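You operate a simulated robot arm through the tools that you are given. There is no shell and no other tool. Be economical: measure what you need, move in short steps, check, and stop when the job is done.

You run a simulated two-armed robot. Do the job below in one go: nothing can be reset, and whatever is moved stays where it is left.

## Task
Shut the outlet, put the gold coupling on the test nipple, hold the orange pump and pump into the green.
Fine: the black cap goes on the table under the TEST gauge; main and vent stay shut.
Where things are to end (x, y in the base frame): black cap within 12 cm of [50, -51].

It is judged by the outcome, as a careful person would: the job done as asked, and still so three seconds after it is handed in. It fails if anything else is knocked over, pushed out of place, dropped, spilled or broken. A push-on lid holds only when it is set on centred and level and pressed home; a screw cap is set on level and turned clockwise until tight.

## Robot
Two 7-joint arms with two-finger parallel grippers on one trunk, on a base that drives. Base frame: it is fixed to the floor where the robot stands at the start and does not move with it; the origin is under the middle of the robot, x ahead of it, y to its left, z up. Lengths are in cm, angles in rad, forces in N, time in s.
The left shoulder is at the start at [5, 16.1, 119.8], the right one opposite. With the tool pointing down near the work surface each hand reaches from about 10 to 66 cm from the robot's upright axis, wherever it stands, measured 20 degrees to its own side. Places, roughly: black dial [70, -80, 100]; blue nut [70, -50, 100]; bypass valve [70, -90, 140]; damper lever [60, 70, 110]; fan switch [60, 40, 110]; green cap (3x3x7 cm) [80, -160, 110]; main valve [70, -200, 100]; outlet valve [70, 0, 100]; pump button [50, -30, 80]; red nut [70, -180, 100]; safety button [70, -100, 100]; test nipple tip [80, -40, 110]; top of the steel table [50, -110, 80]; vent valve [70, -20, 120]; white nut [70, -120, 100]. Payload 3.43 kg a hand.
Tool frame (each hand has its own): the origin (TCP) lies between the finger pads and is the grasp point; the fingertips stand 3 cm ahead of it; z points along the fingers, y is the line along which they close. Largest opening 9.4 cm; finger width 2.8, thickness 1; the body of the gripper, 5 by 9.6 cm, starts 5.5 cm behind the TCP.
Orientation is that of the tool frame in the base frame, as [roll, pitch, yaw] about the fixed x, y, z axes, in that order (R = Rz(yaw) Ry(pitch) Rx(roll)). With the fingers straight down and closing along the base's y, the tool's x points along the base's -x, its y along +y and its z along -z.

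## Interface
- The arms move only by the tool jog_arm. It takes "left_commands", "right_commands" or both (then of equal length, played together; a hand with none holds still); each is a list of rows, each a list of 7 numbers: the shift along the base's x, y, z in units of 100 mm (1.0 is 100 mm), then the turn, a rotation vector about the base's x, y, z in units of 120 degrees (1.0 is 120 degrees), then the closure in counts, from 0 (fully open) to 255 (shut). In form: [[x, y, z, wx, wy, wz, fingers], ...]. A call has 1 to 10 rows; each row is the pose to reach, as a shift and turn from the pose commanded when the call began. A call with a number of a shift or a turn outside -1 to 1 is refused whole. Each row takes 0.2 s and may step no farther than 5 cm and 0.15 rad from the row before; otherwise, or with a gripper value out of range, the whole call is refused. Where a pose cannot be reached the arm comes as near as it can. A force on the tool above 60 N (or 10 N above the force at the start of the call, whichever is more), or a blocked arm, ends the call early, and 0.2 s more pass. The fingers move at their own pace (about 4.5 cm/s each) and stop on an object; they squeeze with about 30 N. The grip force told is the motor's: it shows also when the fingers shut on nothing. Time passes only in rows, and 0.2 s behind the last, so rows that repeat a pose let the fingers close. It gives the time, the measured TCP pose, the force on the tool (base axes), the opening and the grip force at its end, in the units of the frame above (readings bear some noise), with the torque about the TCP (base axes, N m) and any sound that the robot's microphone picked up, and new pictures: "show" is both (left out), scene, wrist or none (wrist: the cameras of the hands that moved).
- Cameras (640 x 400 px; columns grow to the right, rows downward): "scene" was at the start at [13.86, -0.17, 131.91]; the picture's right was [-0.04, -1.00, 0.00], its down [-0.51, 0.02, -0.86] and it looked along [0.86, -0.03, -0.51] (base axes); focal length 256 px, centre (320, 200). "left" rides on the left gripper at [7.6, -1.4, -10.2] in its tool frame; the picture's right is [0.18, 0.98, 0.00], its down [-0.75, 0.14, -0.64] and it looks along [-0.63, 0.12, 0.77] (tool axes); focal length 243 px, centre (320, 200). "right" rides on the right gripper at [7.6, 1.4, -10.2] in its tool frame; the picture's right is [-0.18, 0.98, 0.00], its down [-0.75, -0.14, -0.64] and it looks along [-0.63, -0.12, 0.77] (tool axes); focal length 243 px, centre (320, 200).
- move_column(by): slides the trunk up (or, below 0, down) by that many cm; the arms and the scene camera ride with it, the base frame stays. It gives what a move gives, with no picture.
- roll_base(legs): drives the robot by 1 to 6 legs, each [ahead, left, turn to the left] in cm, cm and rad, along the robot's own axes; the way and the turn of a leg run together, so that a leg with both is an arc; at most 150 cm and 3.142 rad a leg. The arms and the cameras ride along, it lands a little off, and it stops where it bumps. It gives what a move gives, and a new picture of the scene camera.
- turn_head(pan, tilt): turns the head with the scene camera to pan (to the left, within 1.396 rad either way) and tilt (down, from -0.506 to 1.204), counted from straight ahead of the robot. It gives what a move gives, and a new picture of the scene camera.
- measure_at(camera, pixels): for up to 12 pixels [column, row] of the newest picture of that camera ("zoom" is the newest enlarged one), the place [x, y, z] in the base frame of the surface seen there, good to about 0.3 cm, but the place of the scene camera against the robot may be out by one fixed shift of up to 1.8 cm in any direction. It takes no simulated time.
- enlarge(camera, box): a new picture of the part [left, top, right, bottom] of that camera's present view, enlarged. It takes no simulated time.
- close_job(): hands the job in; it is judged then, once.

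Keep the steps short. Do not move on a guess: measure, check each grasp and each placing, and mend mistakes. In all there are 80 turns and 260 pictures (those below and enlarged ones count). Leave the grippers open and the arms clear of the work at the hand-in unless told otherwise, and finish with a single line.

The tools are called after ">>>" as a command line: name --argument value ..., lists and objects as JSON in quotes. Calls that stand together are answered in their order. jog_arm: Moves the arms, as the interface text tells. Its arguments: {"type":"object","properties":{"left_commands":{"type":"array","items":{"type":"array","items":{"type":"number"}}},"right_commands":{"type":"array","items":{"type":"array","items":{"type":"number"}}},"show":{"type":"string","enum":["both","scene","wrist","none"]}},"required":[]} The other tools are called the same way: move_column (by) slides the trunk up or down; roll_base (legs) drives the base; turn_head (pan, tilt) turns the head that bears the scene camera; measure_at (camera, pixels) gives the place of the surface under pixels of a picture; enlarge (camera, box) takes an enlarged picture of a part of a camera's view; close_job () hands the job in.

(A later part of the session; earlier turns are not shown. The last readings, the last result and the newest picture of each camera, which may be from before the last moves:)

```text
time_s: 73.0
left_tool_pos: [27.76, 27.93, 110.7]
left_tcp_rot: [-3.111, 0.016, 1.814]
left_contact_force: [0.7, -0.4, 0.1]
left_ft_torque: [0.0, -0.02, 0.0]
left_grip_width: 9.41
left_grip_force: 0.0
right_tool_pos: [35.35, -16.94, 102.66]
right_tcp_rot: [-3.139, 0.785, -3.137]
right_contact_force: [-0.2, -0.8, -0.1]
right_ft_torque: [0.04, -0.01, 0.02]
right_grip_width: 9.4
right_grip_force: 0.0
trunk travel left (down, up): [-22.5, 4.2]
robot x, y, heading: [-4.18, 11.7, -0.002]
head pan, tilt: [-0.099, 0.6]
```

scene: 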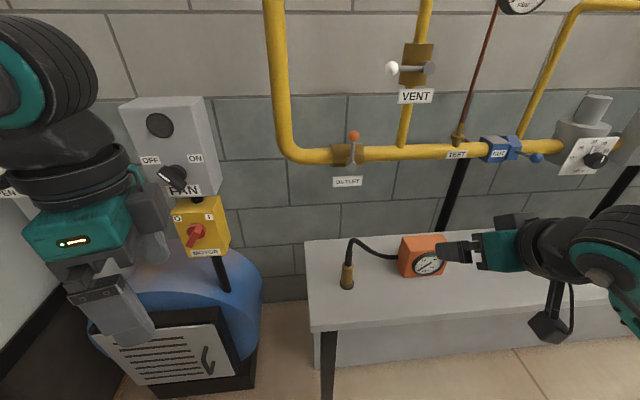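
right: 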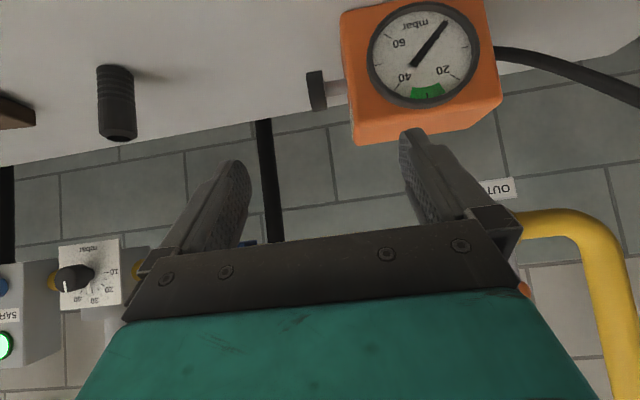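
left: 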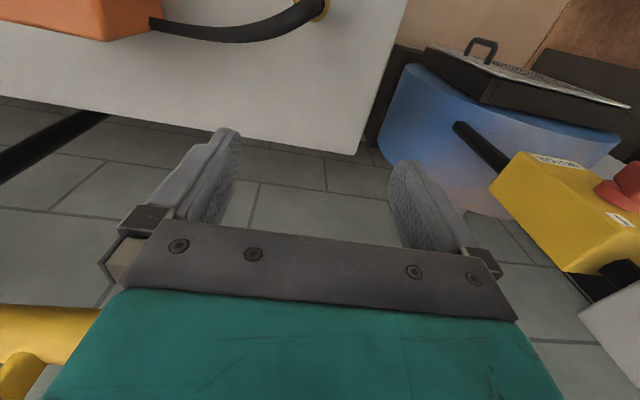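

>>> jog_arm --right_commands '[[0.3, 0.1, 0, 0, 0, 0, 0], [0.4, 0.4, 0, 0, 0, 0, 0], [0.4, 0.7, 0, 0, 0, 0, 0], [0.4, 1, 0, 0, 0, 0, 0]]' --show "none"

>>> jog_arm --right_commands '[[0, 0.3, 0, 0, 0, 0, 0], [0, 0.6, 0, 0, 0, 0, 0], [0, 0.74, -0.2, 0, 0, 0, 0], [0, 0.74, -0.5, 0, 0, 0, 0]]' --show "both"

```text
time_s: 74.0
left_tool_pos: [27.88, 27.95, 110.57]
left_tcp_rot: [-3.112, 0.013, 1.814]
left_contact_force: [-0.6, 0.1, -0.2]
left_ft_torque: [0.01, -0.01, 0.02]
left_grip_width: 9.38
left_grip_force: 0.0
right_tool_pos: [39.47, -6.99, 102.61]
right_tcp_rot: [-3.141, 0.785, -3.141]
right_contact_force: [0.4, -0.3, -0.2]
right_ft_torque: [-0.01, -0.02, 0.02]
right_grip_width: 9.39
right_grip_force: 0.2
trunk travel left (down, up): [-22.5, 4.2]
robot x, y, heading: [-4.08, 11.7, 0.002]
head pan, tilt: [-0.099, 0.6]
```

```text
time_s: 75.0
left_tool_pos: [27.77, 28.03, 110.66]
left_tcp_rot: [-3.114, 0.014, 1.814]
left_contact_force: [-0.1, 0.0, -0.1]
left_ft_torque: [0.02, 0.04, 0.0]
left_grip_width: 9.4
left_grip_force: 0.1
right_tool_pos: [39.45, 0.43, 97.71]
right_tcp_rot: [-3.14, 0.786, -3.138]
right_contact_force: [0.4, -0.1, 0.2]
right_ft_torque: [0.0, 0.0, -0.02]
right_grip_width: 9.41
right_grip_force: 0.1
trunk travel left (down, up): [-22.5, 4.2]
robot x, y, heading: [-3.72, 12.29, -0.003]
head pan, tilt: [-0.099, 0.6]
```

scene: 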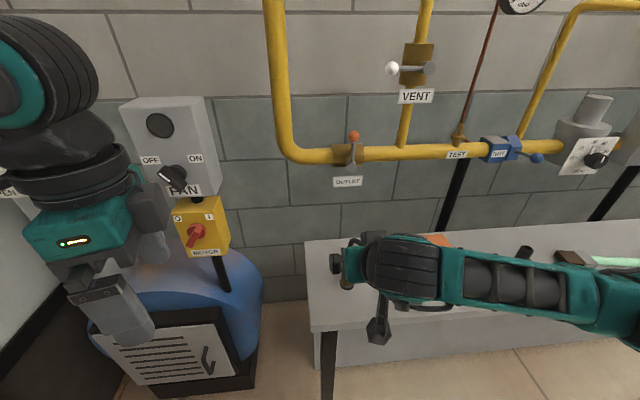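
right: 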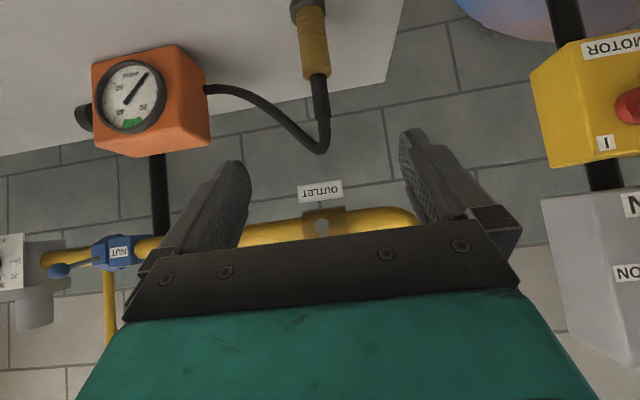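

Works. The coupling is centred in the right view (313,45). I measure it and the pump.

>>> measure_at --camera "right" --pixels '[[308, 14], [312, 35], [315, 60], [319, 85], [322, 105], [318, 150], [155, 65], [100, 150], [210, 140], [83, 118], [180, 60], [260, 98]]'

>>> enlarge --camera "right" --box '[60, 0, 380, 200]'

```text
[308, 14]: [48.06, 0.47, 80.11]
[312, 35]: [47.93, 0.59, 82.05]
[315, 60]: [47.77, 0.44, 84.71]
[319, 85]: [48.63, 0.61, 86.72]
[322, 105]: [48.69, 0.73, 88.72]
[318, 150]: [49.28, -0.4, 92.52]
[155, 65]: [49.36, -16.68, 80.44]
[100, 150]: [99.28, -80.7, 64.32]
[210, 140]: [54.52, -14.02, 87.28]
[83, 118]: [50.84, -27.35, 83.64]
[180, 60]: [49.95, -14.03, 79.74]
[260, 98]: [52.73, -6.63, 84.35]
```

```text
2.00 times, centred on (220, 100) of right
```

zoom: 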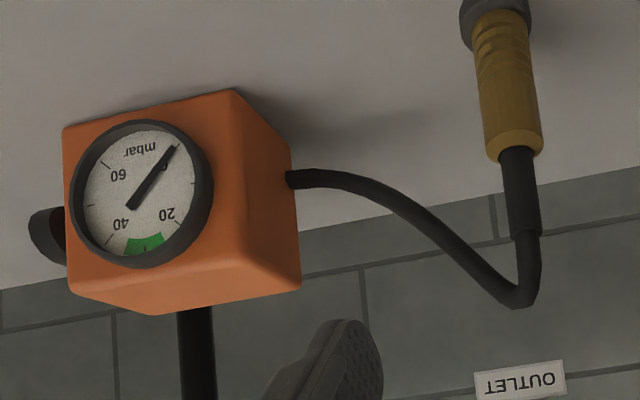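

Coupling axis ≈ (49.1, 0.5), gold body z 80–86.5. I approach along the 45° line with fingers half open.

>>> jog_arm --right_commands '[[0.1, 0.01, -0.3, 0, 0, 0, 90], [0.2, 0.01, -0.6, 0, 0, 0, 90], [0.35, 0.01, -0.76, 0, 0, 0, 90], [0.6, 0.01, -1, 0, 0, 0, 90]]' --show "none"

>>> jog_arm --right_commands '[[0.2, 0, -0.2, 0, 0, 0, 90], [0.37, 0, -0.37, 0, 0, 0, 90], [0.37, 0, -0.37, 0, 0, 0, 90]]' --show "wrist"

```text
time_s: 76.0
left_tool_pos: [27.82, 28.04, 110.68]
left_tcp_rot: [-3.113, 0.015, 1.813]
left_contact_force: [0.2, 0.1, -1.3]
left_ft_torque: [-0.03, -0.01, 0.0]
left_grip_width: 9.38
left_grip_force: 0.1
right_tool_pos: [45.43, 0.58, 87.57]
right_tcp_rot: [-3.141, 0.785, -3.138]
right_contact_force: [-0.3, -0.3, 0.6]
right_ft_torque: [-0.03, -0.01, 0.02]
right_grip_width: 6.07
right_grip_force: 0.1
trunk travel left (down, up): [-22.5, 4.2]
robot x, y, heading: [-3.92, 11.91, -0.002]
head pan, tilt: [-0.099, 0.6]
```

```text
time_s: 76.8
left_tool_pos: [27.81, 28.09, 110.76]
left_tcp_rot: [-3.111, 0.014, 1.813]
left_contact_force: [-0.9, 0.8, 0.1]
left_ft_torque: [-0.01, 0.02, 0.03]
left_grip_width: 9.42
left_grip_force: 0.0
right_tool_pos: [49.18, 0.32, 83.81]
right_tcp_rot: [-3.139, 0.786, -3.138]
right_contact_force: [-0.9, 0.4, -0.5]
right_ft_torque: [0.01, -0.01, 0.02]
right_grip_width: 6.07
right_grip_force: 0.0
trunk travel left (down, up): [-22.5, 4.2]
robot x, y, heading: [-4.31, 12.04, 0.003]
head pan, tilt: [-0.099, 0.6]
```

right: 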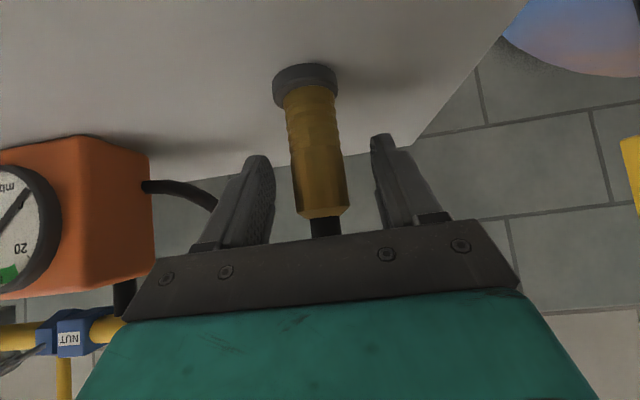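

Well placed. I close, then lift a few centimetres and watch how the hose behaves.

>>> jog_arm --right_commands '[[0, 0, 0, 0, 0, 0, 255], [0, 0, 0, 0, 0, 0, 255], [0, 0, 0, 0, 0, 0, 255], [0, 0, 0, 0, 0, 0, 255]]' --show "none"

>>> jog_arm --right_commands '[[0, 0, 0.2, 0, 0, 0, 255], [0, 0, 0.4, 0, 0, 0, 255], [0, 0, 0.6, 0, 0, 0, 255], [0, 0, 0.8, 0, 0, 0, 255]]' --show "both"

```text
time_s: 77.8
left_tool_pos: [27.84, 28.02, 110.61]
left_tcp_rot: [-3.113, 0.016, 1.813]
left_contact_force: [-0.3, -0.3, -0.7]
left_ft_torque: [-0.01, -0.01, -0.01]
left_grip_width: 9.38
left_grip_force: 0.1
right_tool_pos: [49.09, 0.53, 83.9]
right_tcp_rot: [-3.14, 0.788, -3.139]
right_contact_force: [1.3, 0.1, 3.5]
right_ft_torque: [-0.04, -0.02, 0.01]
right_grip_width: 3.01
right_grip_force: 30.4
trunk travel left (down, up): [-22.5, 4.2]
robot x, y, heading: [-4.48, 12.18, -0.003]
head pan, tilt: [-0.099, 0.6]
```

```text
time_s: 78.8
left_tool_pos: [27.82, 27.97, 110.65]
left_tcp_rot: [-3.111, 0.015, 1.814]
left_contact_force: [0.0, 0.3, -0.9]
left_ft_torque: [-0.03, 0.01, 0.05]
left_grip_width: 9.42
left_grip_force: 0.1
right_tool_pos: [49.13, 0.46, 91.97]
right_tcp_rot: [-3.14, 0.786, -3.138]
right_contact_force: [0.1, -1.3, -0.9]
right_ft_torque: [0.01, 0.02, 0.02]
right_grip_width: 2.95
right_grip_force: 29.9
trunk travel left (down, up): [-22.5, 4.2]
robot x, y, heading: [-4.49, 11.81, 0.003]
head pan, tilt: [-0.099, 0.6]
```

scene: 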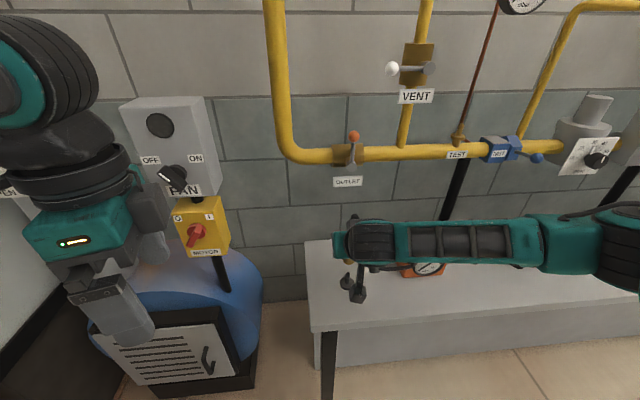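
right: 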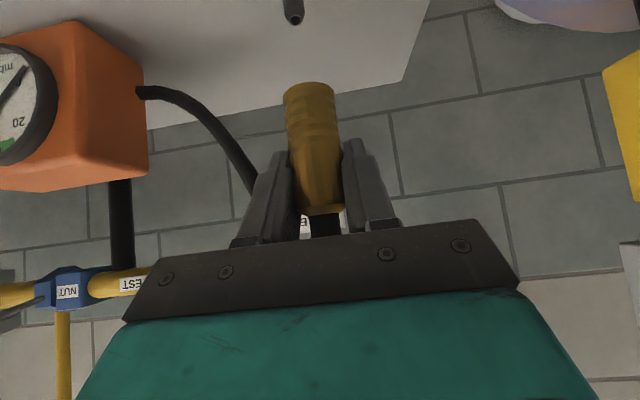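

The coupling comes out of a peg holder; hose pays out freely and the pump stays. I lift further and check the pump again.

>>> jog_arm --right_commands '[[0, -0.1, 0.3, 0, 0, 0, 255], [0, -0.2, 0.6, 0, 0, 0, 255], [0, -0.4, 0.8, 0, 0, 0, 255], [0, -0.7, 1, 0, 0, 0, 255], [0, -1, 1, 0, 0, 0, 255]]' --show "none"

>>> jog_arm --right_commands '[[0, -0.2, 0.3, 0, 0, 0, 255], [0, -0.4, 0.6, 0, 0, 0, 255], [0, -0.6, 0.8, 0, 0, 0, 255], [0, -0.8, 1, 0, 0, 0, 255]]' --show "both"

```text
time_s: 80.0
left_tool_pos: [27.86, 27.93, 110.75]
left_tcp_rot: [-3.112, 0.012, 1.813]
left_contact_force: [0.3, -0.6, 0.2]
left_ft_torque: [-0.02, -0.01, -0.01]
left_grip_width: 9.4
left_grip_force: 0.0
right_tool_pos: [49.11, -9.6, 101.91]
right_tcp_rot: [3.142, 0.786, -3.137]
right_contact_force: [0.0, -0.1, -1.3]
right_ft_torque: [-0.01, 0.02, -0.01]
right_grip_width: 2.92
right_grip_force: 30.1
trunk travel left (down, up): [-22.5, 4.2]
robot x, y, heading: [-4.24, 11.93, 0.001]
head pan, tilt: [-0.099, 0.6]
```

```text
time_s: 81.0
left_tool_pos: [27.83, 27.99, 110.51]
left_tcp_rot: [-3.11, 0.014, 1.813]
left_contact_force: [0.0, 0.3, 0.0]
left_ft_torque: [-0.03, 0.0, 0.0]
left_grip_width: 9.39
left_grip_force: 0.0
right_tool_pos: [49.12, -17.71, 111.84]
right_tcp_rot: [-3.14, 0.786, -3.136]
right_contact_force: [-0.2, 0.3, -0.3]
right_ft_torque: [0.05, 0.0, 0.0]
right_grip_width: 2.94
right_grip_force: 30.0
trunk travel left (down, up): [-22.5, 4.2]
robot x, y, heading: [-4.21, 12.34, 0.002]
head pan, tilt: [-0.099, 0.6]
```

scene: 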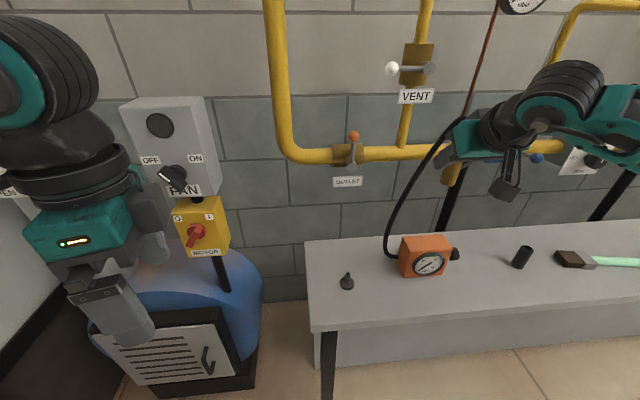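
right: 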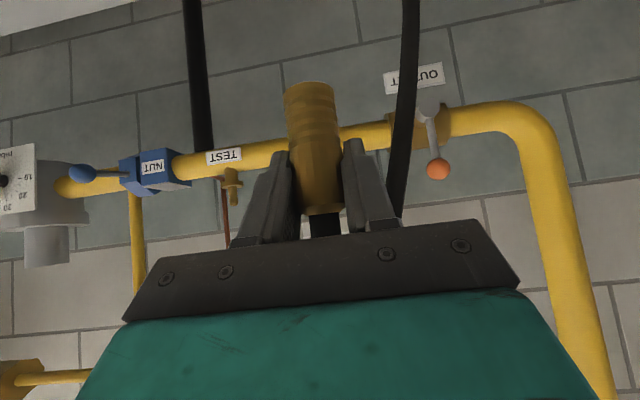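

The hose is long enough and the pump has not moved. I drive right 12 and ahead 12 cm back to the working place, then look at the bare nipple.

>>> roll_base --legs '[[0, -12, 0], [12, 0, 0]]'

>>> jog_arm --right_commands '[[0.2, -0.1, 0.2, 0, 0, 0, 255], [0.4, -0.3, 0.4, 0, 0, 0, 255], [0.6, -0.5, 0.6, 0, 0, 0, 255], [0.7, -0.65, 0.8, 0, 0, 0, 255], [0.7, -0.65, 0.8, 0, 0, 0, 255]]' --show "both"

```text
time_s: 83.6
left_tool_pos: [39.99, 16.02, 110.52]
left_tcp_rot: [-3.111, 0.013, 1.812]
left_contact_force: [-0.4, 0.0, -0.4]
left_ft_torque: [-0.03, 0.03, 0.0]
left_grip_width: 9.41
left_grip_force: 0.1
right_tool_pos: [61.36, -29.69, 111.84]
right_tcp_rot: [-3.14, 0.784, -3.139]
right_contact_force: [0.3, -0.2, -0.9]
right_ft_torque: [-0.02, -0.01, 0.0]
right_grip_width: 2.92
right_grip_force: 30.2
trunk travel left (down, up): [-22.5, 4.2]
robot x, y, heading: [7.79, 0.02, 0.004]
head pan, tilt: [-0.099, 0.6]
```

scene: 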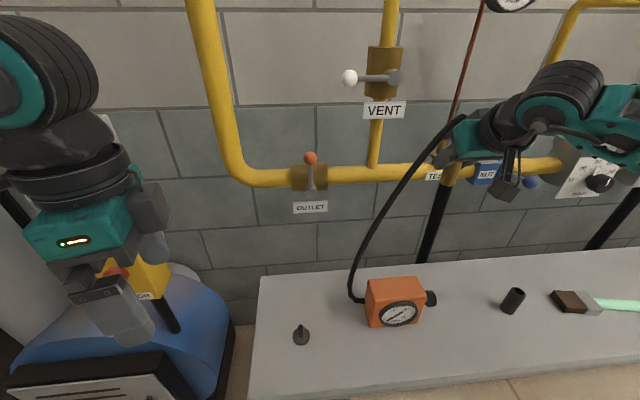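

```text
time_s: 84.8
left_tool_pos: [39.99, 16.02, 110.71]
left_tcp_rot: [-3.111, 0.015, 1.812]
left_contact_force: [0.6, -0.3, 0.8]
left_ft_torque: [-0.02, 0.01, 0.0]
left_grip_width: 9.37
left_grip_force: 0.0
right_tool_pos: [68.2, -36.21, 119.9]
right_tcp_rot: [-3.14, 0.785, -3.139]
right_contact_force: [-0.2, -0.2, -0.8]
right_ft_torque: [-0.02, 0.03, 0.01]
right_grip_width: 2.92
right_grip_force: 29.8
trunk travel left (down, up): [-22.5, 4.2]
robot x, y, heading: [7.97, 0.06, -0.001]
head pan, tilt: [-0.099, 0.6]
```

scene: 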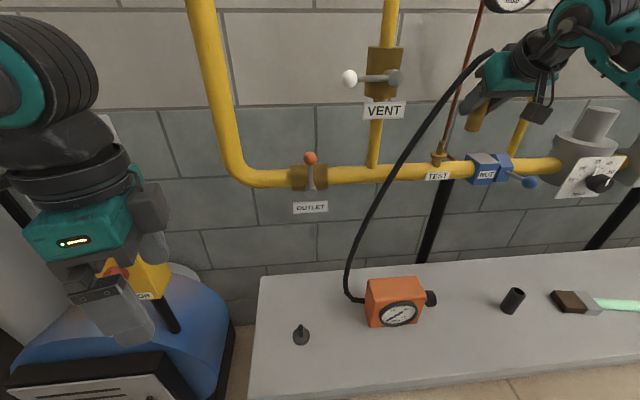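
right: 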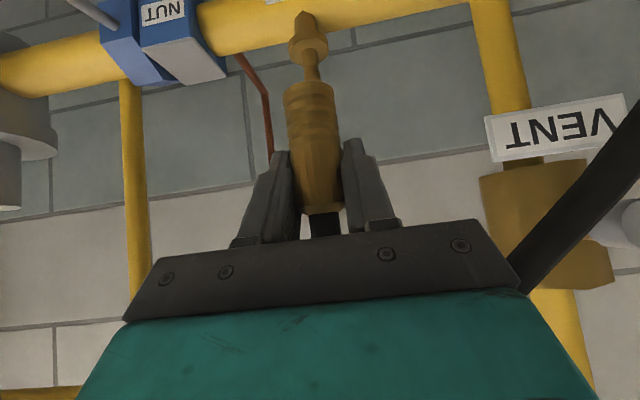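

>>> measure_at --camera "right" --pixels '[[308, 45], [310, 66], [311, 73], [305, 25], [308, 88], [310, 100], [315, 150], [320, 185], [335, 110], [288, 110]]'

>>> enlarge --camera "right" --box '[240, 0, 400, 130]'

>>> enlarge --camera "scene" --box '[400, 50, 540, 200]'

```text
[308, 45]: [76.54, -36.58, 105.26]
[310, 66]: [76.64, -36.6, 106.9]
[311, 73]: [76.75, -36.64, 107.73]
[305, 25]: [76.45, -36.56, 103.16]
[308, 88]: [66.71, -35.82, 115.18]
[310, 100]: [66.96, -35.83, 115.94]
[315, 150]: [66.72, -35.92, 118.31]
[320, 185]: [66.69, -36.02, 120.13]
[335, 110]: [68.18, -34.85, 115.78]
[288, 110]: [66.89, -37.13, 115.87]
```

```text
3.08 times, centred on (320, 65) of right
```

zoom: 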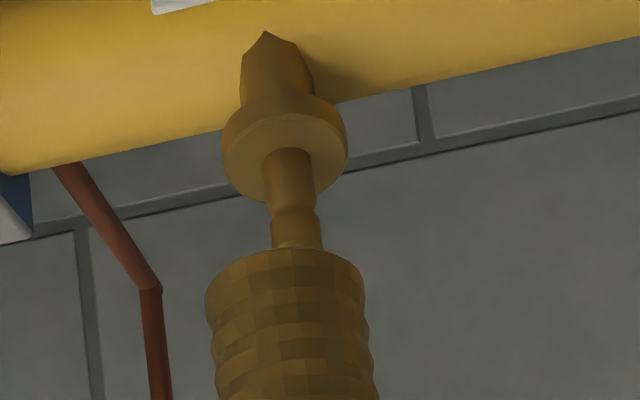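

```text
2.67 times, centred on (470, 125) of scene
```

zoom: 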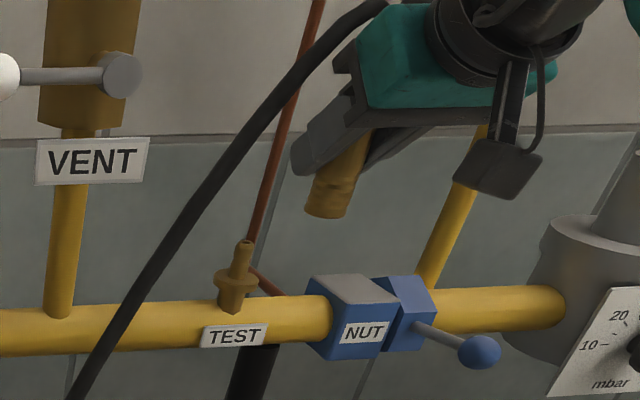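

Nipple axis ≈ (77.45, −36.65); coupling axis is nearly at the TCP. I move over it at the present height and look.

>>> jog_arm --right_commands '[[0.3, -0.02, 0, 0, 0, 0, 255], [0.6, -0.04, 0, 0, 0, 0, 255], [0.8, -0.05, 0, 0, 0, 0, 255], [0.92, -0.05, 0, 0, 0, 0, 255], [0.92, -0.05, 0, 0, 0, 0, 255]]' --show "both"

>>> enlarge --camera "right" --box '[240, 0, 400, 130]'

>>> enlarge --camera "scene" --box '[400, 50, 540, 200]'

```text
time_s: 86.0
left_tool_pos: [39.84, 15.92, 110.62]
left_tcp_rot: [-3.11, 0.013, 1.812]
left_contact_force: [-0.1, 0.0, 0.1]
left_ft_torque: [0.04, -0.01, -0.03]
left_grip_width: 9.4
left_grip_force: 0.1
right_tool_pos: [77.48, -36.67, 119.83]
right_tcp_rot: [-3.14, 0.784, -3.14]
right_contact_force: [0.0, 0.2, -1.2]
right_ft_torque: [0.0, 0.01, -0.03]
right_grip_width: 2.89
right_grip_force: 30.3
trunk travel left (down, up): [-22.5, 4.2]
robot x, y, heading: [8.0, 0.11, 0.001]
head pan, tilt: [-0.099, 0.6]
```

scene: 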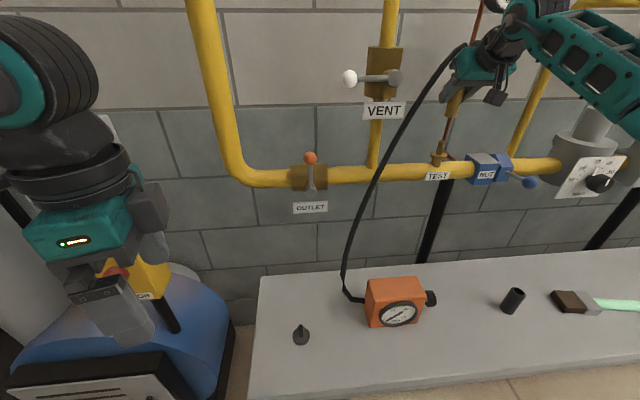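
right: 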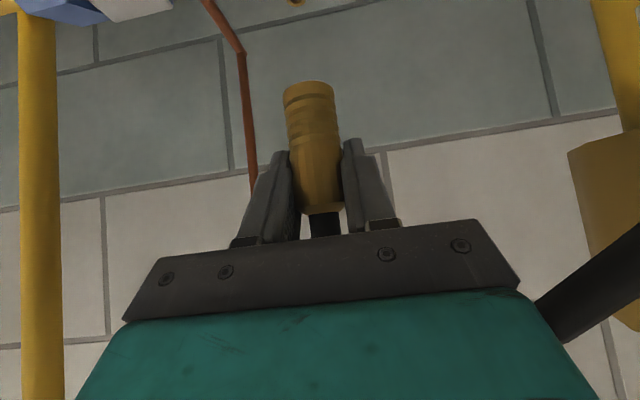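

```text
3.08 times, centred on (320, 65) of right
```

zoom: 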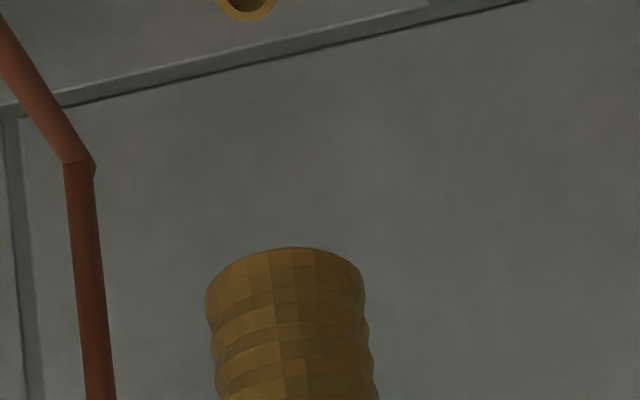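

```text
2.67 times, centred on (470, 125) of scene
```

zoom: 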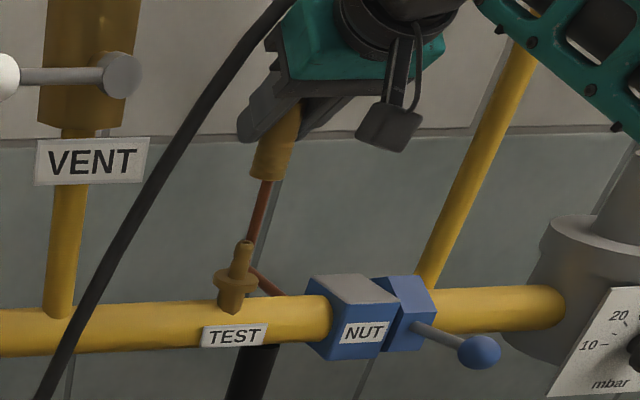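

Tip of the nipple at (296,2) in the right view. I measure it, lower 4 cm, and look again.

>>> measure_at --camera "right" --pixels '[[296, 3], [305, 86], [333, 86], [288, 90], [309, 83]]'

>>> jog_arm --right_commands '[[0, 0, -0.2, 0, 0, 0, 255], [0, 0, -0.4, 0, 0, 0, 255], [0, 0, -0.4, 0, 0, 0, 255]]' --show "wrist"

>>> enlarge --camera "right" --box '[240, 0, 400, 130]'

>>> enlarge --camera "scene" --box '[400, 70, 500, 190]'

```text
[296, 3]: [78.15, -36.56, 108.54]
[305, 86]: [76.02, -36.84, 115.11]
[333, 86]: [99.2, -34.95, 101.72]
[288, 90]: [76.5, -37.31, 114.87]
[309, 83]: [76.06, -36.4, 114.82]
```

```text
time_s: 86.8
left_tool_pos: [39.9, 15.94, 110.63]
left_tcp_rot: [-3.11, 0.014, 1.811]
left_contact_force: [0.0, 0.6, -0.1]
left_ft_torque: [0.04, 0.0, -0.01]
left_grip_width: 9.39
left_grip_force: 0.1
right_tool_pos: [77.5, -36.64, 115.96]
right_tcp_rot: [-3.139, 0.785, -3.14]
right_contact_force: [0.0, -0.2, -1.4]
right_ft_torque: [-0.02, 0.01, 0.01]
right_grip_width: 2.92
right_grip_force: 29.9
trunk travel left (down, up): [-22.5, 4.2]
robot x, y, heading: [8.08, 0.4, 0.0]
head pan, tilt: [-0.099, 0.6]
```

right: 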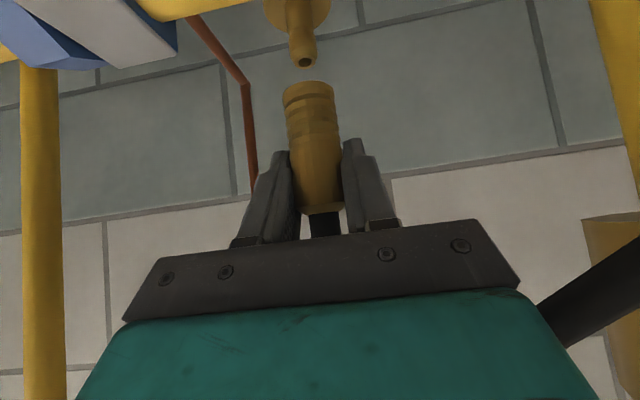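

```text
3.08 times, centred on (320, 65) of right
```

zoom: 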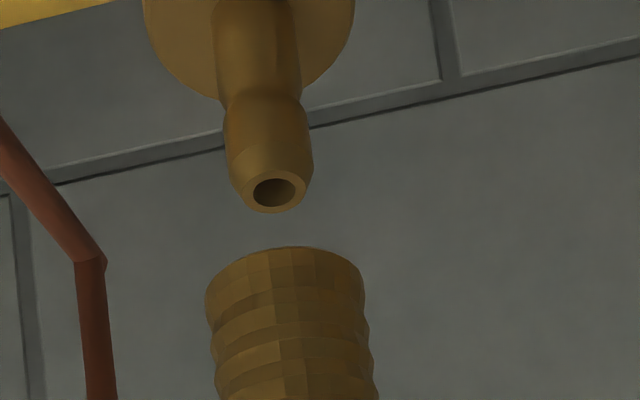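

```text
3.33 times, centred on (450, 130) of scene
```

zoom: 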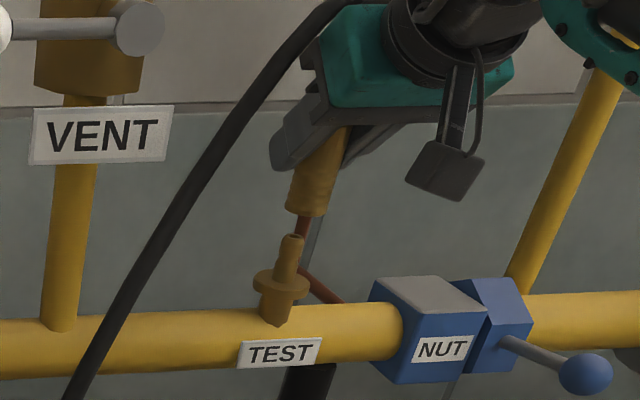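

>>> measure_at --camera "zoom" --pixels '[[248, 207], [240, 170], [305, 165], [275, 130], [290, 203], [255, 270], [320, 265], [285, 275], [220, 300], [355, 295], [250, 40]]'

>>> measure_at --camera "right" --pixels '[[296, 52], [305, 47], [314, 50], [300, 92], [310, 92], [322, 92]]'

```text
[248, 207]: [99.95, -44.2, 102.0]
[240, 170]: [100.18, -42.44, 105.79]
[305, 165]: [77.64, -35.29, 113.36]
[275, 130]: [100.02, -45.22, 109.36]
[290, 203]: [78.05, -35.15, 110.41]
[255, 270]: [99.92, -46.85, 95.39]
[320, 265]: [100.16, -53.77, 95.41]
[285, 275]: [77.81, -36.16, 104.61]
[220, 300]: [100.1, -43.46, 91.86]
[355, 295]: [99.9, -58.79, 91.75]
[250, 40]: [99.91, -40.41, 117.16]
```

```text
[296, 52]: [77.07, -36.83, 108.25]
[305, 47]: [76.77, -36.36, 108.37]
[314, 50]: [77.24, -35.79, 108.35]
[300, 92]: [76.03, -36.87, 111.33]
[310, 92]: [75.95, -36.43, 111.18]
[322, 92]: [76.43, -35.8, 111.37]
```

Wrist view shows them aligned in y within about 0.1; I check with a finer scene enlargement.

>>> enlarge --camera "scene" --box '[420, 110, 468, 170]'

>>> enlarge --camera "right" --box '[260, 20, 356, 110]'

```text
6.67 times, centred on (444, 140) of scene
```

zoom: 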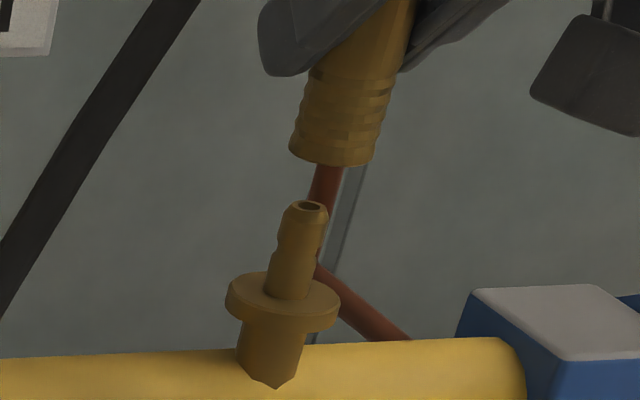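

```text
4.44 times, centred on (308, 65) of right
```

zoom: 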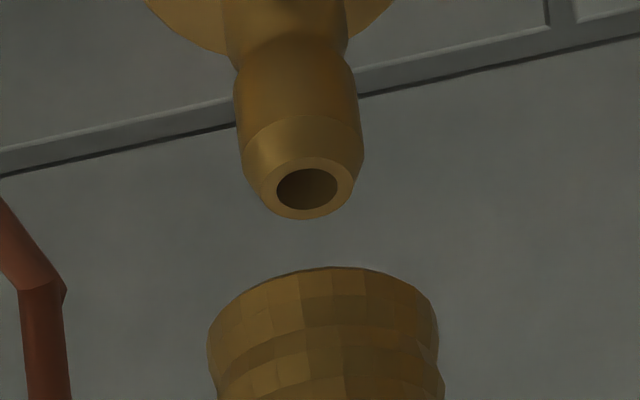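

Scene view hints the coupling is ~0.4 cm too near the robot in x. I shift +0.4 in x, lower 1.2 cm, and compare again.

>>> jog_arm --right_commands '[[0.04, 0, 0, 0, 0, 0, 255], [0.04, 0, -0.08, 0, 0, 0, 255], [0.04, 0, -0.12, 0, 0, 0, 255], [0.04, 0, -0.12, 0, 0, 0, 255]]' --show "both"

>>> enlarge --camera "right" --box '[260, 20, 356, 110]'

>>> enlarge --camera "scene" --box '[420, 110, 468, 170]'

```text
time_s: 87.8
left_tool_pos: [39.93, 16.03, 110.71]
left_tcp_rot: [-3.112, 0.015, 1.812]
left_contact_force: [0.3, 0.2, 0.0]
left_ft_torque: [0.01, 0.0, 0.04]
left_grip_width: 9.4
left_grip_force: 0.0
right_tool_pos: [77.76, -36.61, 114.8]
right_tcp_rot: [-3.14, 0.785, -3.14]
right_contact_force: [-0.2, -0.5, 0.2]
right_ft_torque: [0.01, -0.01, -0.02]
right_grip_width: 2.89
right_grip_force: 29.3
trunk travel left (down, up): [-22.5, 4.2]
robot x, y, heading: [8.26, 0.11, 0.001]
head pan, tilt: [-0.099, 0.6]
```

scene: 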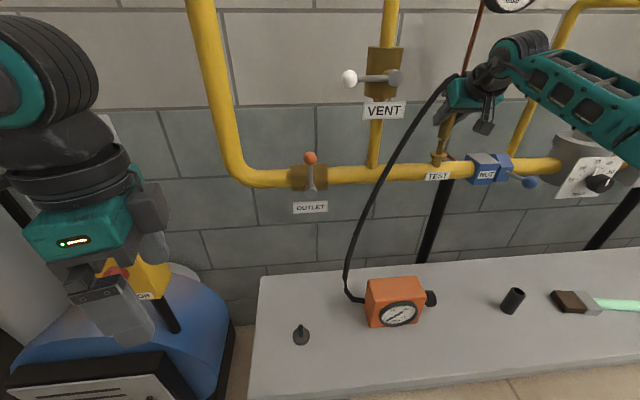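
right: 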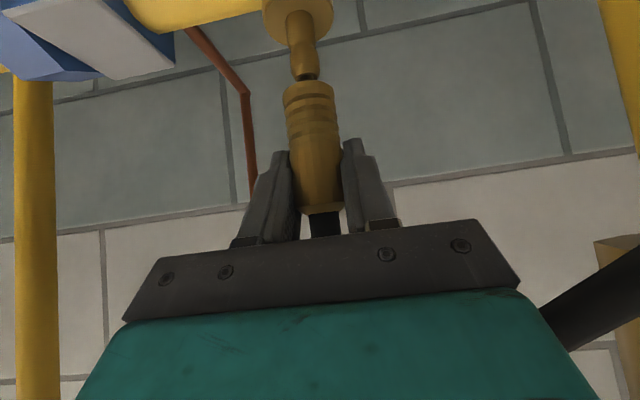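

```text
4.44 times, centred on (308, 65) of right
```

zoom: 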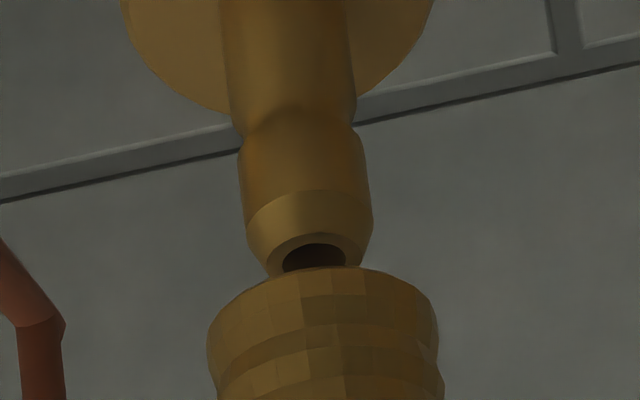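

```text
6.67 times, centred on (444, 140) of scene
```

zoom: 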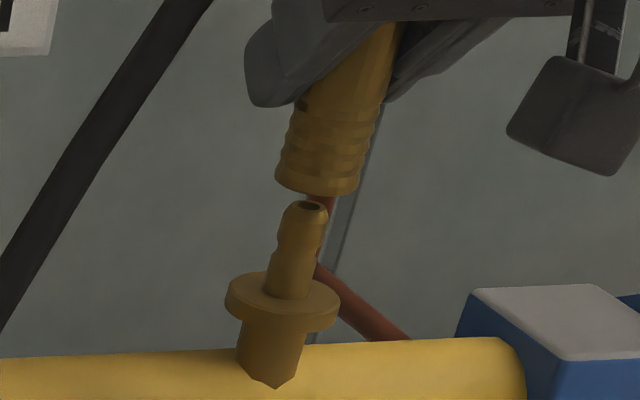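

Remaining offset about 0.2–0.3 cm in x. I add +0.25, then lower slowly and feel.

>>> jog_arm --right_commands '[[0.025, 0, 0, 0, 0, 0, 255], [0.025, 0, -0.05, 0, 0, 0, 255], [0.025, 0, -0.09, 0, 0, 0, 255], [0.025, 0, -0.13, 0, 0, 0, 255]]' --show "both"

>>> enlarge --camera "right" --box '[260, 20, 356, 110]'

>>> enlarge --camera "scene" --box '[420, 110, 468, 170]'

```text
time_s: 88.8
left_tool_pos: [39.87, 16.09, 110.73]
left_tcp_rot: [-3.113, 0.013, 1.811]
left_contact_force: [-0.6, 0.2, -0.6]
left_ft_torque: [0.05, 0.02, -0.01]
left_grip_width: 9.39
left_grip_force: 0.1
right_tool_pos: [78.07, -36.6, 113.83]
right_tcp_rot: [-3.14, 0.792, -3.139]
right_contact_force: [3.6, -2.6, 11.2]
right_ft_torque: [-0.08, -0.08, -0.03]
right_grip_width: 2.94
right_grip_force: 30.1
trunk travel left (down, up): [-22.5, 4.2]
robot x, y, heading: [7.76, 0.14, -0.003]
head pan, tilt: [-0.099, 0.6]
```

scene: 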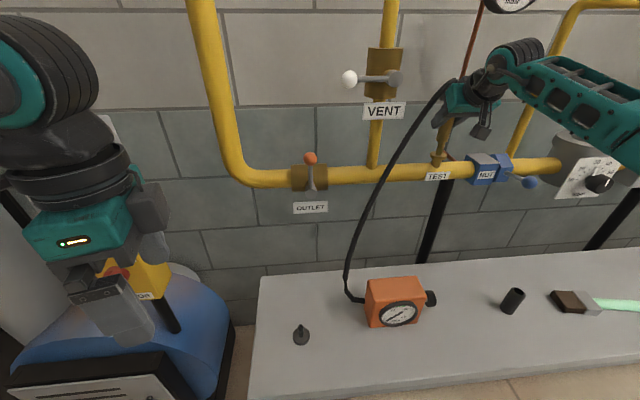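
right: 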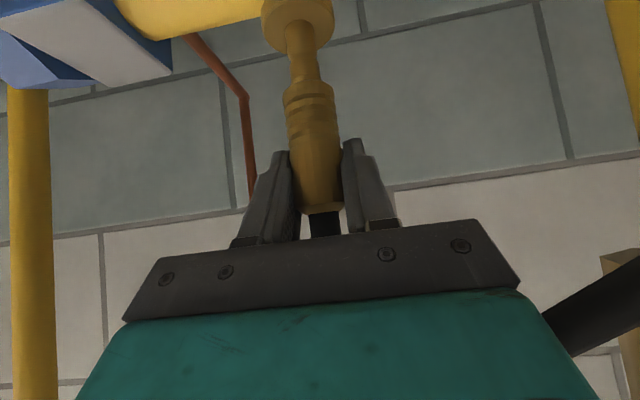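

```text
4.44 times, centred on (308, 65) of right
```

zoom: 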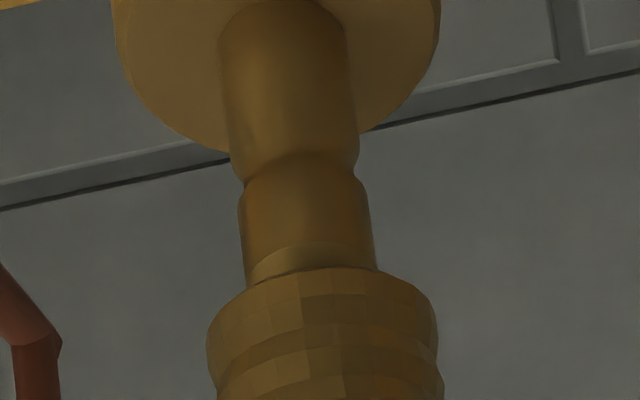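

```text
6.67 times, centred on (444, 140) of scene
```

zoom: 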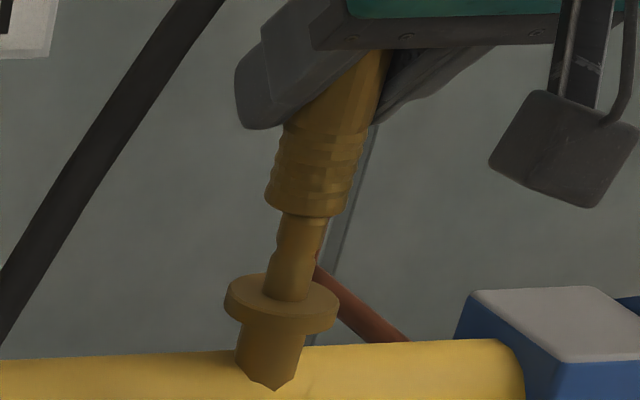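

The tip is entering the mouth; reaction (3.6, −2.6, 11) suggests nudging +x, −y a touch. I continue down.

>>> jog_arm --right_commands '[[0.015, -0.015, -0.02, 0, 0, 0, 255], [0.015, -0.015, -0.07, 0, 0, 0, 255], [0.015, -0.015, -0.12, 0, 0, 0, 255]]' --show "wrist"

>>> enlarge --camera "scene" --box '[420, 110, 468, 170]'

```text
time_s: 89.6
left_tool_pos: [39.81, 15.93, 110.63]
left_tcp_rot: [-3.113, 0.014, 1.811]
left_contact_force: [-0.7, 0.0, -1.2]
left_ft_torque: [0.0, -0.02, 0.01]
left_grip_width: 9.42
left_grip_force: 0.0
right_tool_pos: [77.96, -36.65, 111.79]
right_tcp_rot: [-3.137, 0.775, -3.139]
right_contact_force: [-15.1, 6.4, -5.1]
right_ft_torque: [0.22, 0.49, 0.02]
right_grip_width: 2.9
right_grip_force: 30.1
trunk travel left (down, up): [-22.5, 4.2]
robot x, y, heading: [8.19, 0.14, 0.001]
head pan, tilt: [-0.099, 0.6]
```

right: 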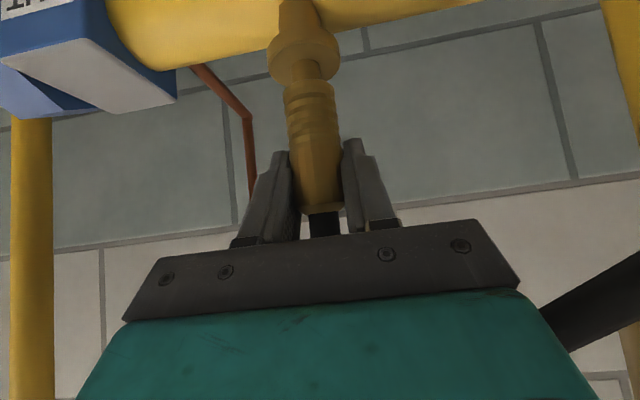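

```text
6.67 times, centred on (444, 140) of scene
```

zoom: 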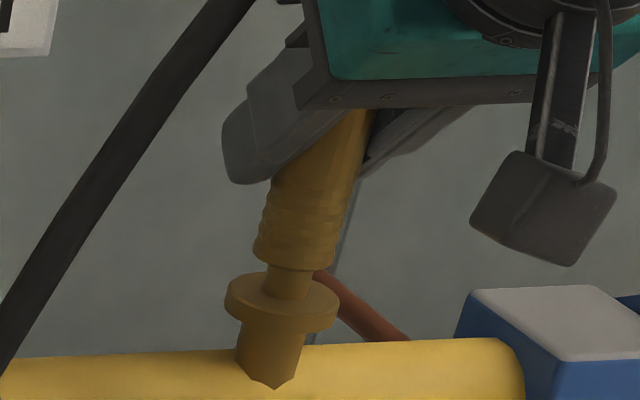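

It slid on about 2 cm; sideways load −15 in x says I'm ~0.2 too far. I ease −0.2 x, +0.1 y and press down to the collar.

>>> jog_arm --right_commands '[[-0.02, 0.01, -0.02, 0, 0, 0, 255], [-0.025, 0.01, -0.05, 0, 0, 0, 255], [-0.025, 0.01, -0.09, 0, 0, 0, 255], [-0.025, 0.01, -0.13, 0, 0, 0, 255]]' --show "wrist"

>>> enlarge --camera "scene" --box '[420, 110, 468, 170]'

```text
time_s: 90.6
left_tool_pos: [39.93, 16.09, 110.72]
left_tcp_rot: [-3.113, 0.013, 1.814]
left_contact_force: [-0.5, 0.4, 0.1]
left_ft_torque: [0.0, -0.01, 0.0]
left_grip_width: 9.41
left_grip_force: 0.1
right_tool_pos: [77.92, -36.69, 111.01]
right_tcp_rot: [-3.141, 0.788, -3.14]
right_contact_force: [-4.0, 0.7, 0.9]
right_ft_torque: [0.02, 0.17, 0.02]
right_grip_width: 2.91
right_grip_force: 29.9
trunk travel left (down, up): [-22.5, 4.2]
robot x, y, heading: [7.85, 0.04, 0.003]
head pan, tilt: [-0.099, 0.6]
```

right: 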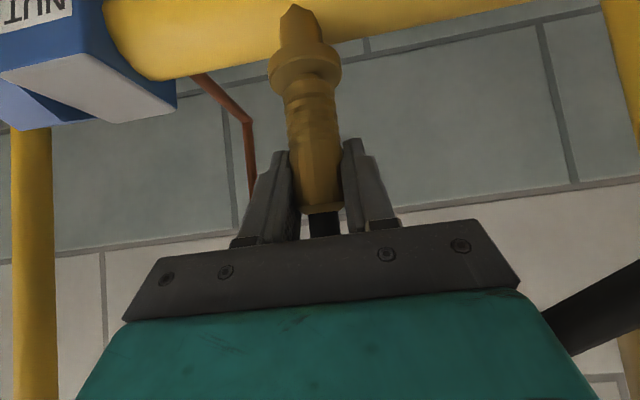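

```text
6.67 times, centred on (444, 140) of scene
```

zoom: 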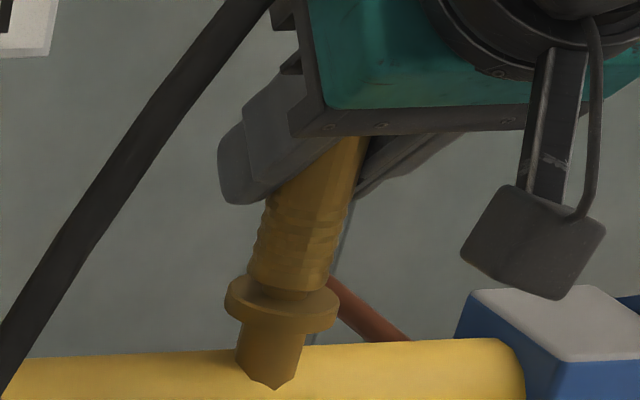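

Nearly at the collar. I press on until a firm stop, easing x a bit more.

>>> jog_arm --right_commands '[[-0.01, 0, -0.05, 0, 0, 0, 255], [-0.01, 0, -0.1, 0, 0, 0, 255], [-0.01, 0, -0.14, 0, 0, 0, 255], [-0.01, 0, -0.18, 0, 0, 0, 255]]' --show "wrist"

>>> enlarge --camera "scene" --box '[420, 110, 468, 170]'

```text
time_s: 91.6
left_tool_pos: [39.63, 16.22, 110.81]
left_tcp_rot: [-3.115, 0.017, 1.812]
left_contact_force: [-0.1, 0.6, 0.6]
left_ft_torque: [0.01, -0.02, -0.03]
left_grip_width: 9.42
left_grip_force: 0.1
right_tool_pos: [77.82, -36.59, 110.35]
right_tcp_rot: [3.141, 0.808, 3.14]
right_contact_force: [3.9, -4.6, 34.2]
right_ft_torque: [-0.13, 0.21, 0.04]
right_grip_width: 2.93
right_grip_force: 29.7
trunk travel left (down, up): [-22.5, 4.2]
robot x, y, heading: [7.86, -0.01, 0.005]
head pan, tilt: [-0.099, 0.6]
```

right: 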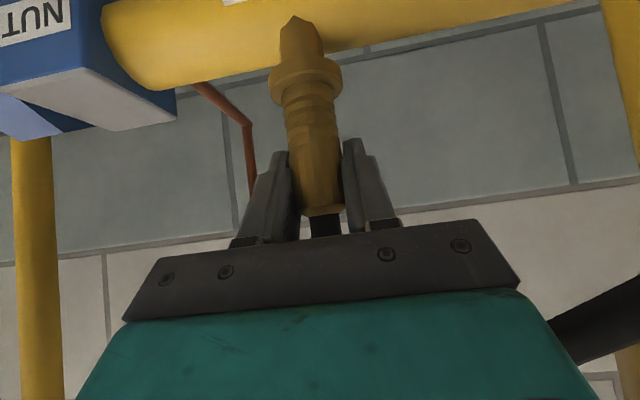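

```text
6.67 times, centred on (444, 140) of scene
```

zoom: 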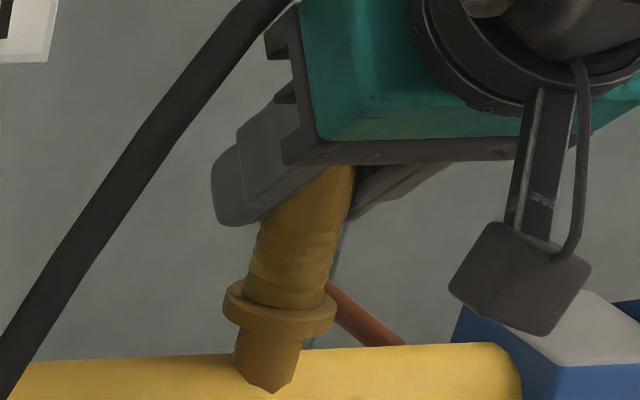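

Seated on the collar, 34 N. A last firm press (~50 N), then ease the load.

>>> jog_arm --right_commands '[[0, 0, -0.05, 0, 0, 0, 255], [0, 0, -0.08, 0, 0, 0, 255], [0, 0, -0.08, 0, 0, 0, 255]]' --show "none"

>>> jog_arm --right_commands '[[0, 0, 0.1, 0, 0, 0, 255], [0, 0, 0.2, 0, 0, 0, 255]]' --show "none"

```text
time_s: 92.4
left_tool_pos: [39.79, 16.12, 110.62]
left_tcp_rot: [-3.114, 0.013, 1.811]
left_contact_force: [-0.1, -0.4, 0.8]
left_ft_torque: [0.05, -0.01, 0.02]
left_grip_width: 9.4
left_grip_force: 0.0
right_tool_pos: [77.67, -36.51, 108.4]
right_tcp_rot: [-3.14, 0.788, -3.14]
right_contact_force: [-0.2, -0.4, 14.7]
right_ft_torque: [0.04, -0.09, 0.02]
right_grip_width: 3.18
right_grip_force: 29.6
trunk travel left (down, up): [-22.5, 4.2]
robot x, y, heading: [7.89, 0.16, -0.004]
head pan, tilt: [-0.099, 0.6]
```

```text
time_s: 93.0
left_tool_pos: [39.94, 16.06, 110.65]
left_tcp_rot: [-3.112, 0.015, 1.812]
left_contact_force: [-0.5, 0.5, -0.4]
left_ft_torque: [0.0, 0.02, -0.04]
left_grip_width: 9.43
left_grip_force: 0.1
right_tool_pos: [77.68, -36.65, 110.23]
right_tcp_rot: [-3.137, 0.782, -3.138]
right_contact_force: [-0.4, -0.1, -1.2]
right_ft_torque: [0.0, 0.02, -0.01]
right_grip_width: 3.19
right_grip_force: 29.9
trunk travel left (down, up): [-22.5, 4.2]
robot x, y, heading: [7.81, 0.18, -0.002]
head pan, tilt: [-0.099, 0.6]
```

The fingers slid along the coupling. I look whether it is still seated.

>>> jog_arm --right_commands '[[0, 0, 0, 0, 0, 0, 255]]' --show "both"

>>> enlarge --camera "scene" --box '[420, 110, 468, 170]'

>>> enlarge --camera "right" --box '[240, 0, 400, 130]'

```text
time_s: 93.4
left_tool_pos: [39.94, 15.91, 110.55]
left_tcp_rot: [-3.112, 0.015, 1.811]
left_contact_force: [1.0, -0.3, 0.1]
left_ft_torque: [0.04, -0.01, -0.01]
left_grip_width: 9.41
left_grip_force: 0.0
right_tool_pos: [77.76, -36.65, 110.2]
right_tcp_rot: [-3.14, 0.784, -3.141]
right_contact_force: [-0.7, -0.4, -1.6]
right_ft_torque: [-0.02, -0.02, 0.0]
right_grip_width: 3.17
right_grip_force: 30.0
trunk travel left (down, up): [-22.5, 4.2]
robot x, y, heading: [7.94, 0.43, -0.0]
head pan, tilt: [-0.099, 0.6]
```

scene: 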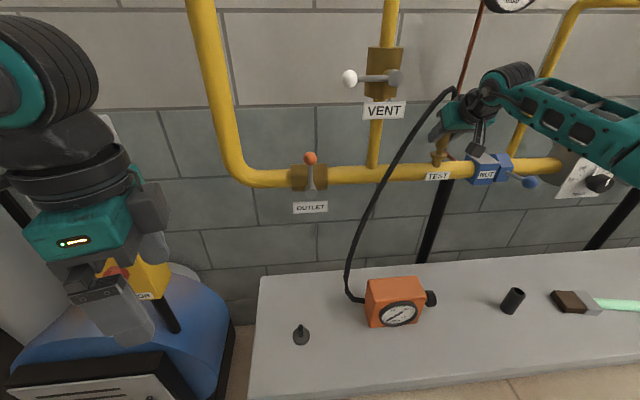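
right: 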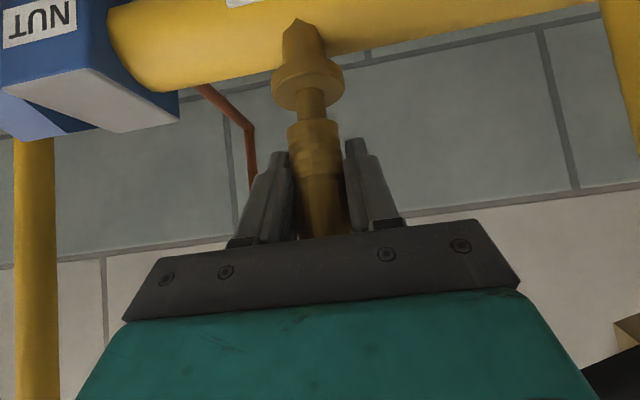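

```text
6.67 times, centred on (444, 140) of scene
```

zoom: 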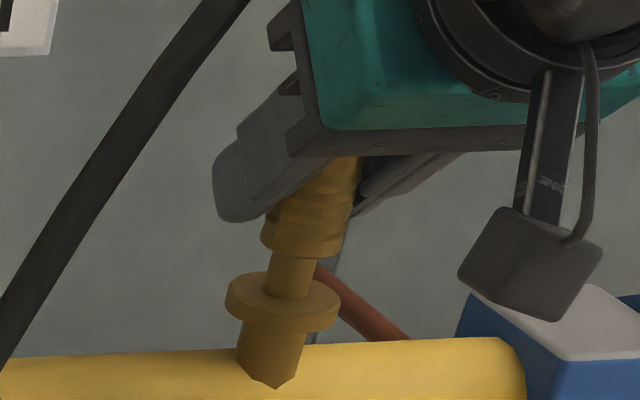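

```text
3.08 times, centred on (320, 65) of right
```

zoom: 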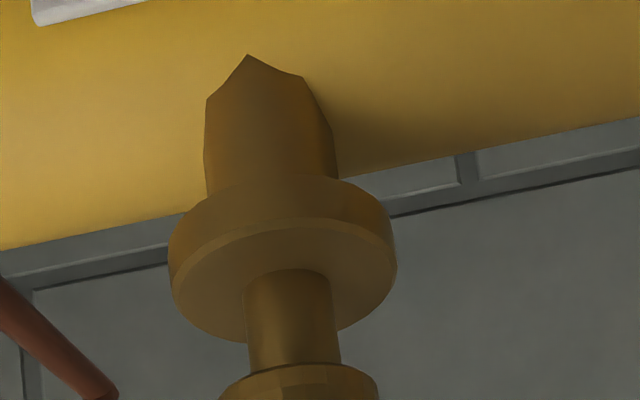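

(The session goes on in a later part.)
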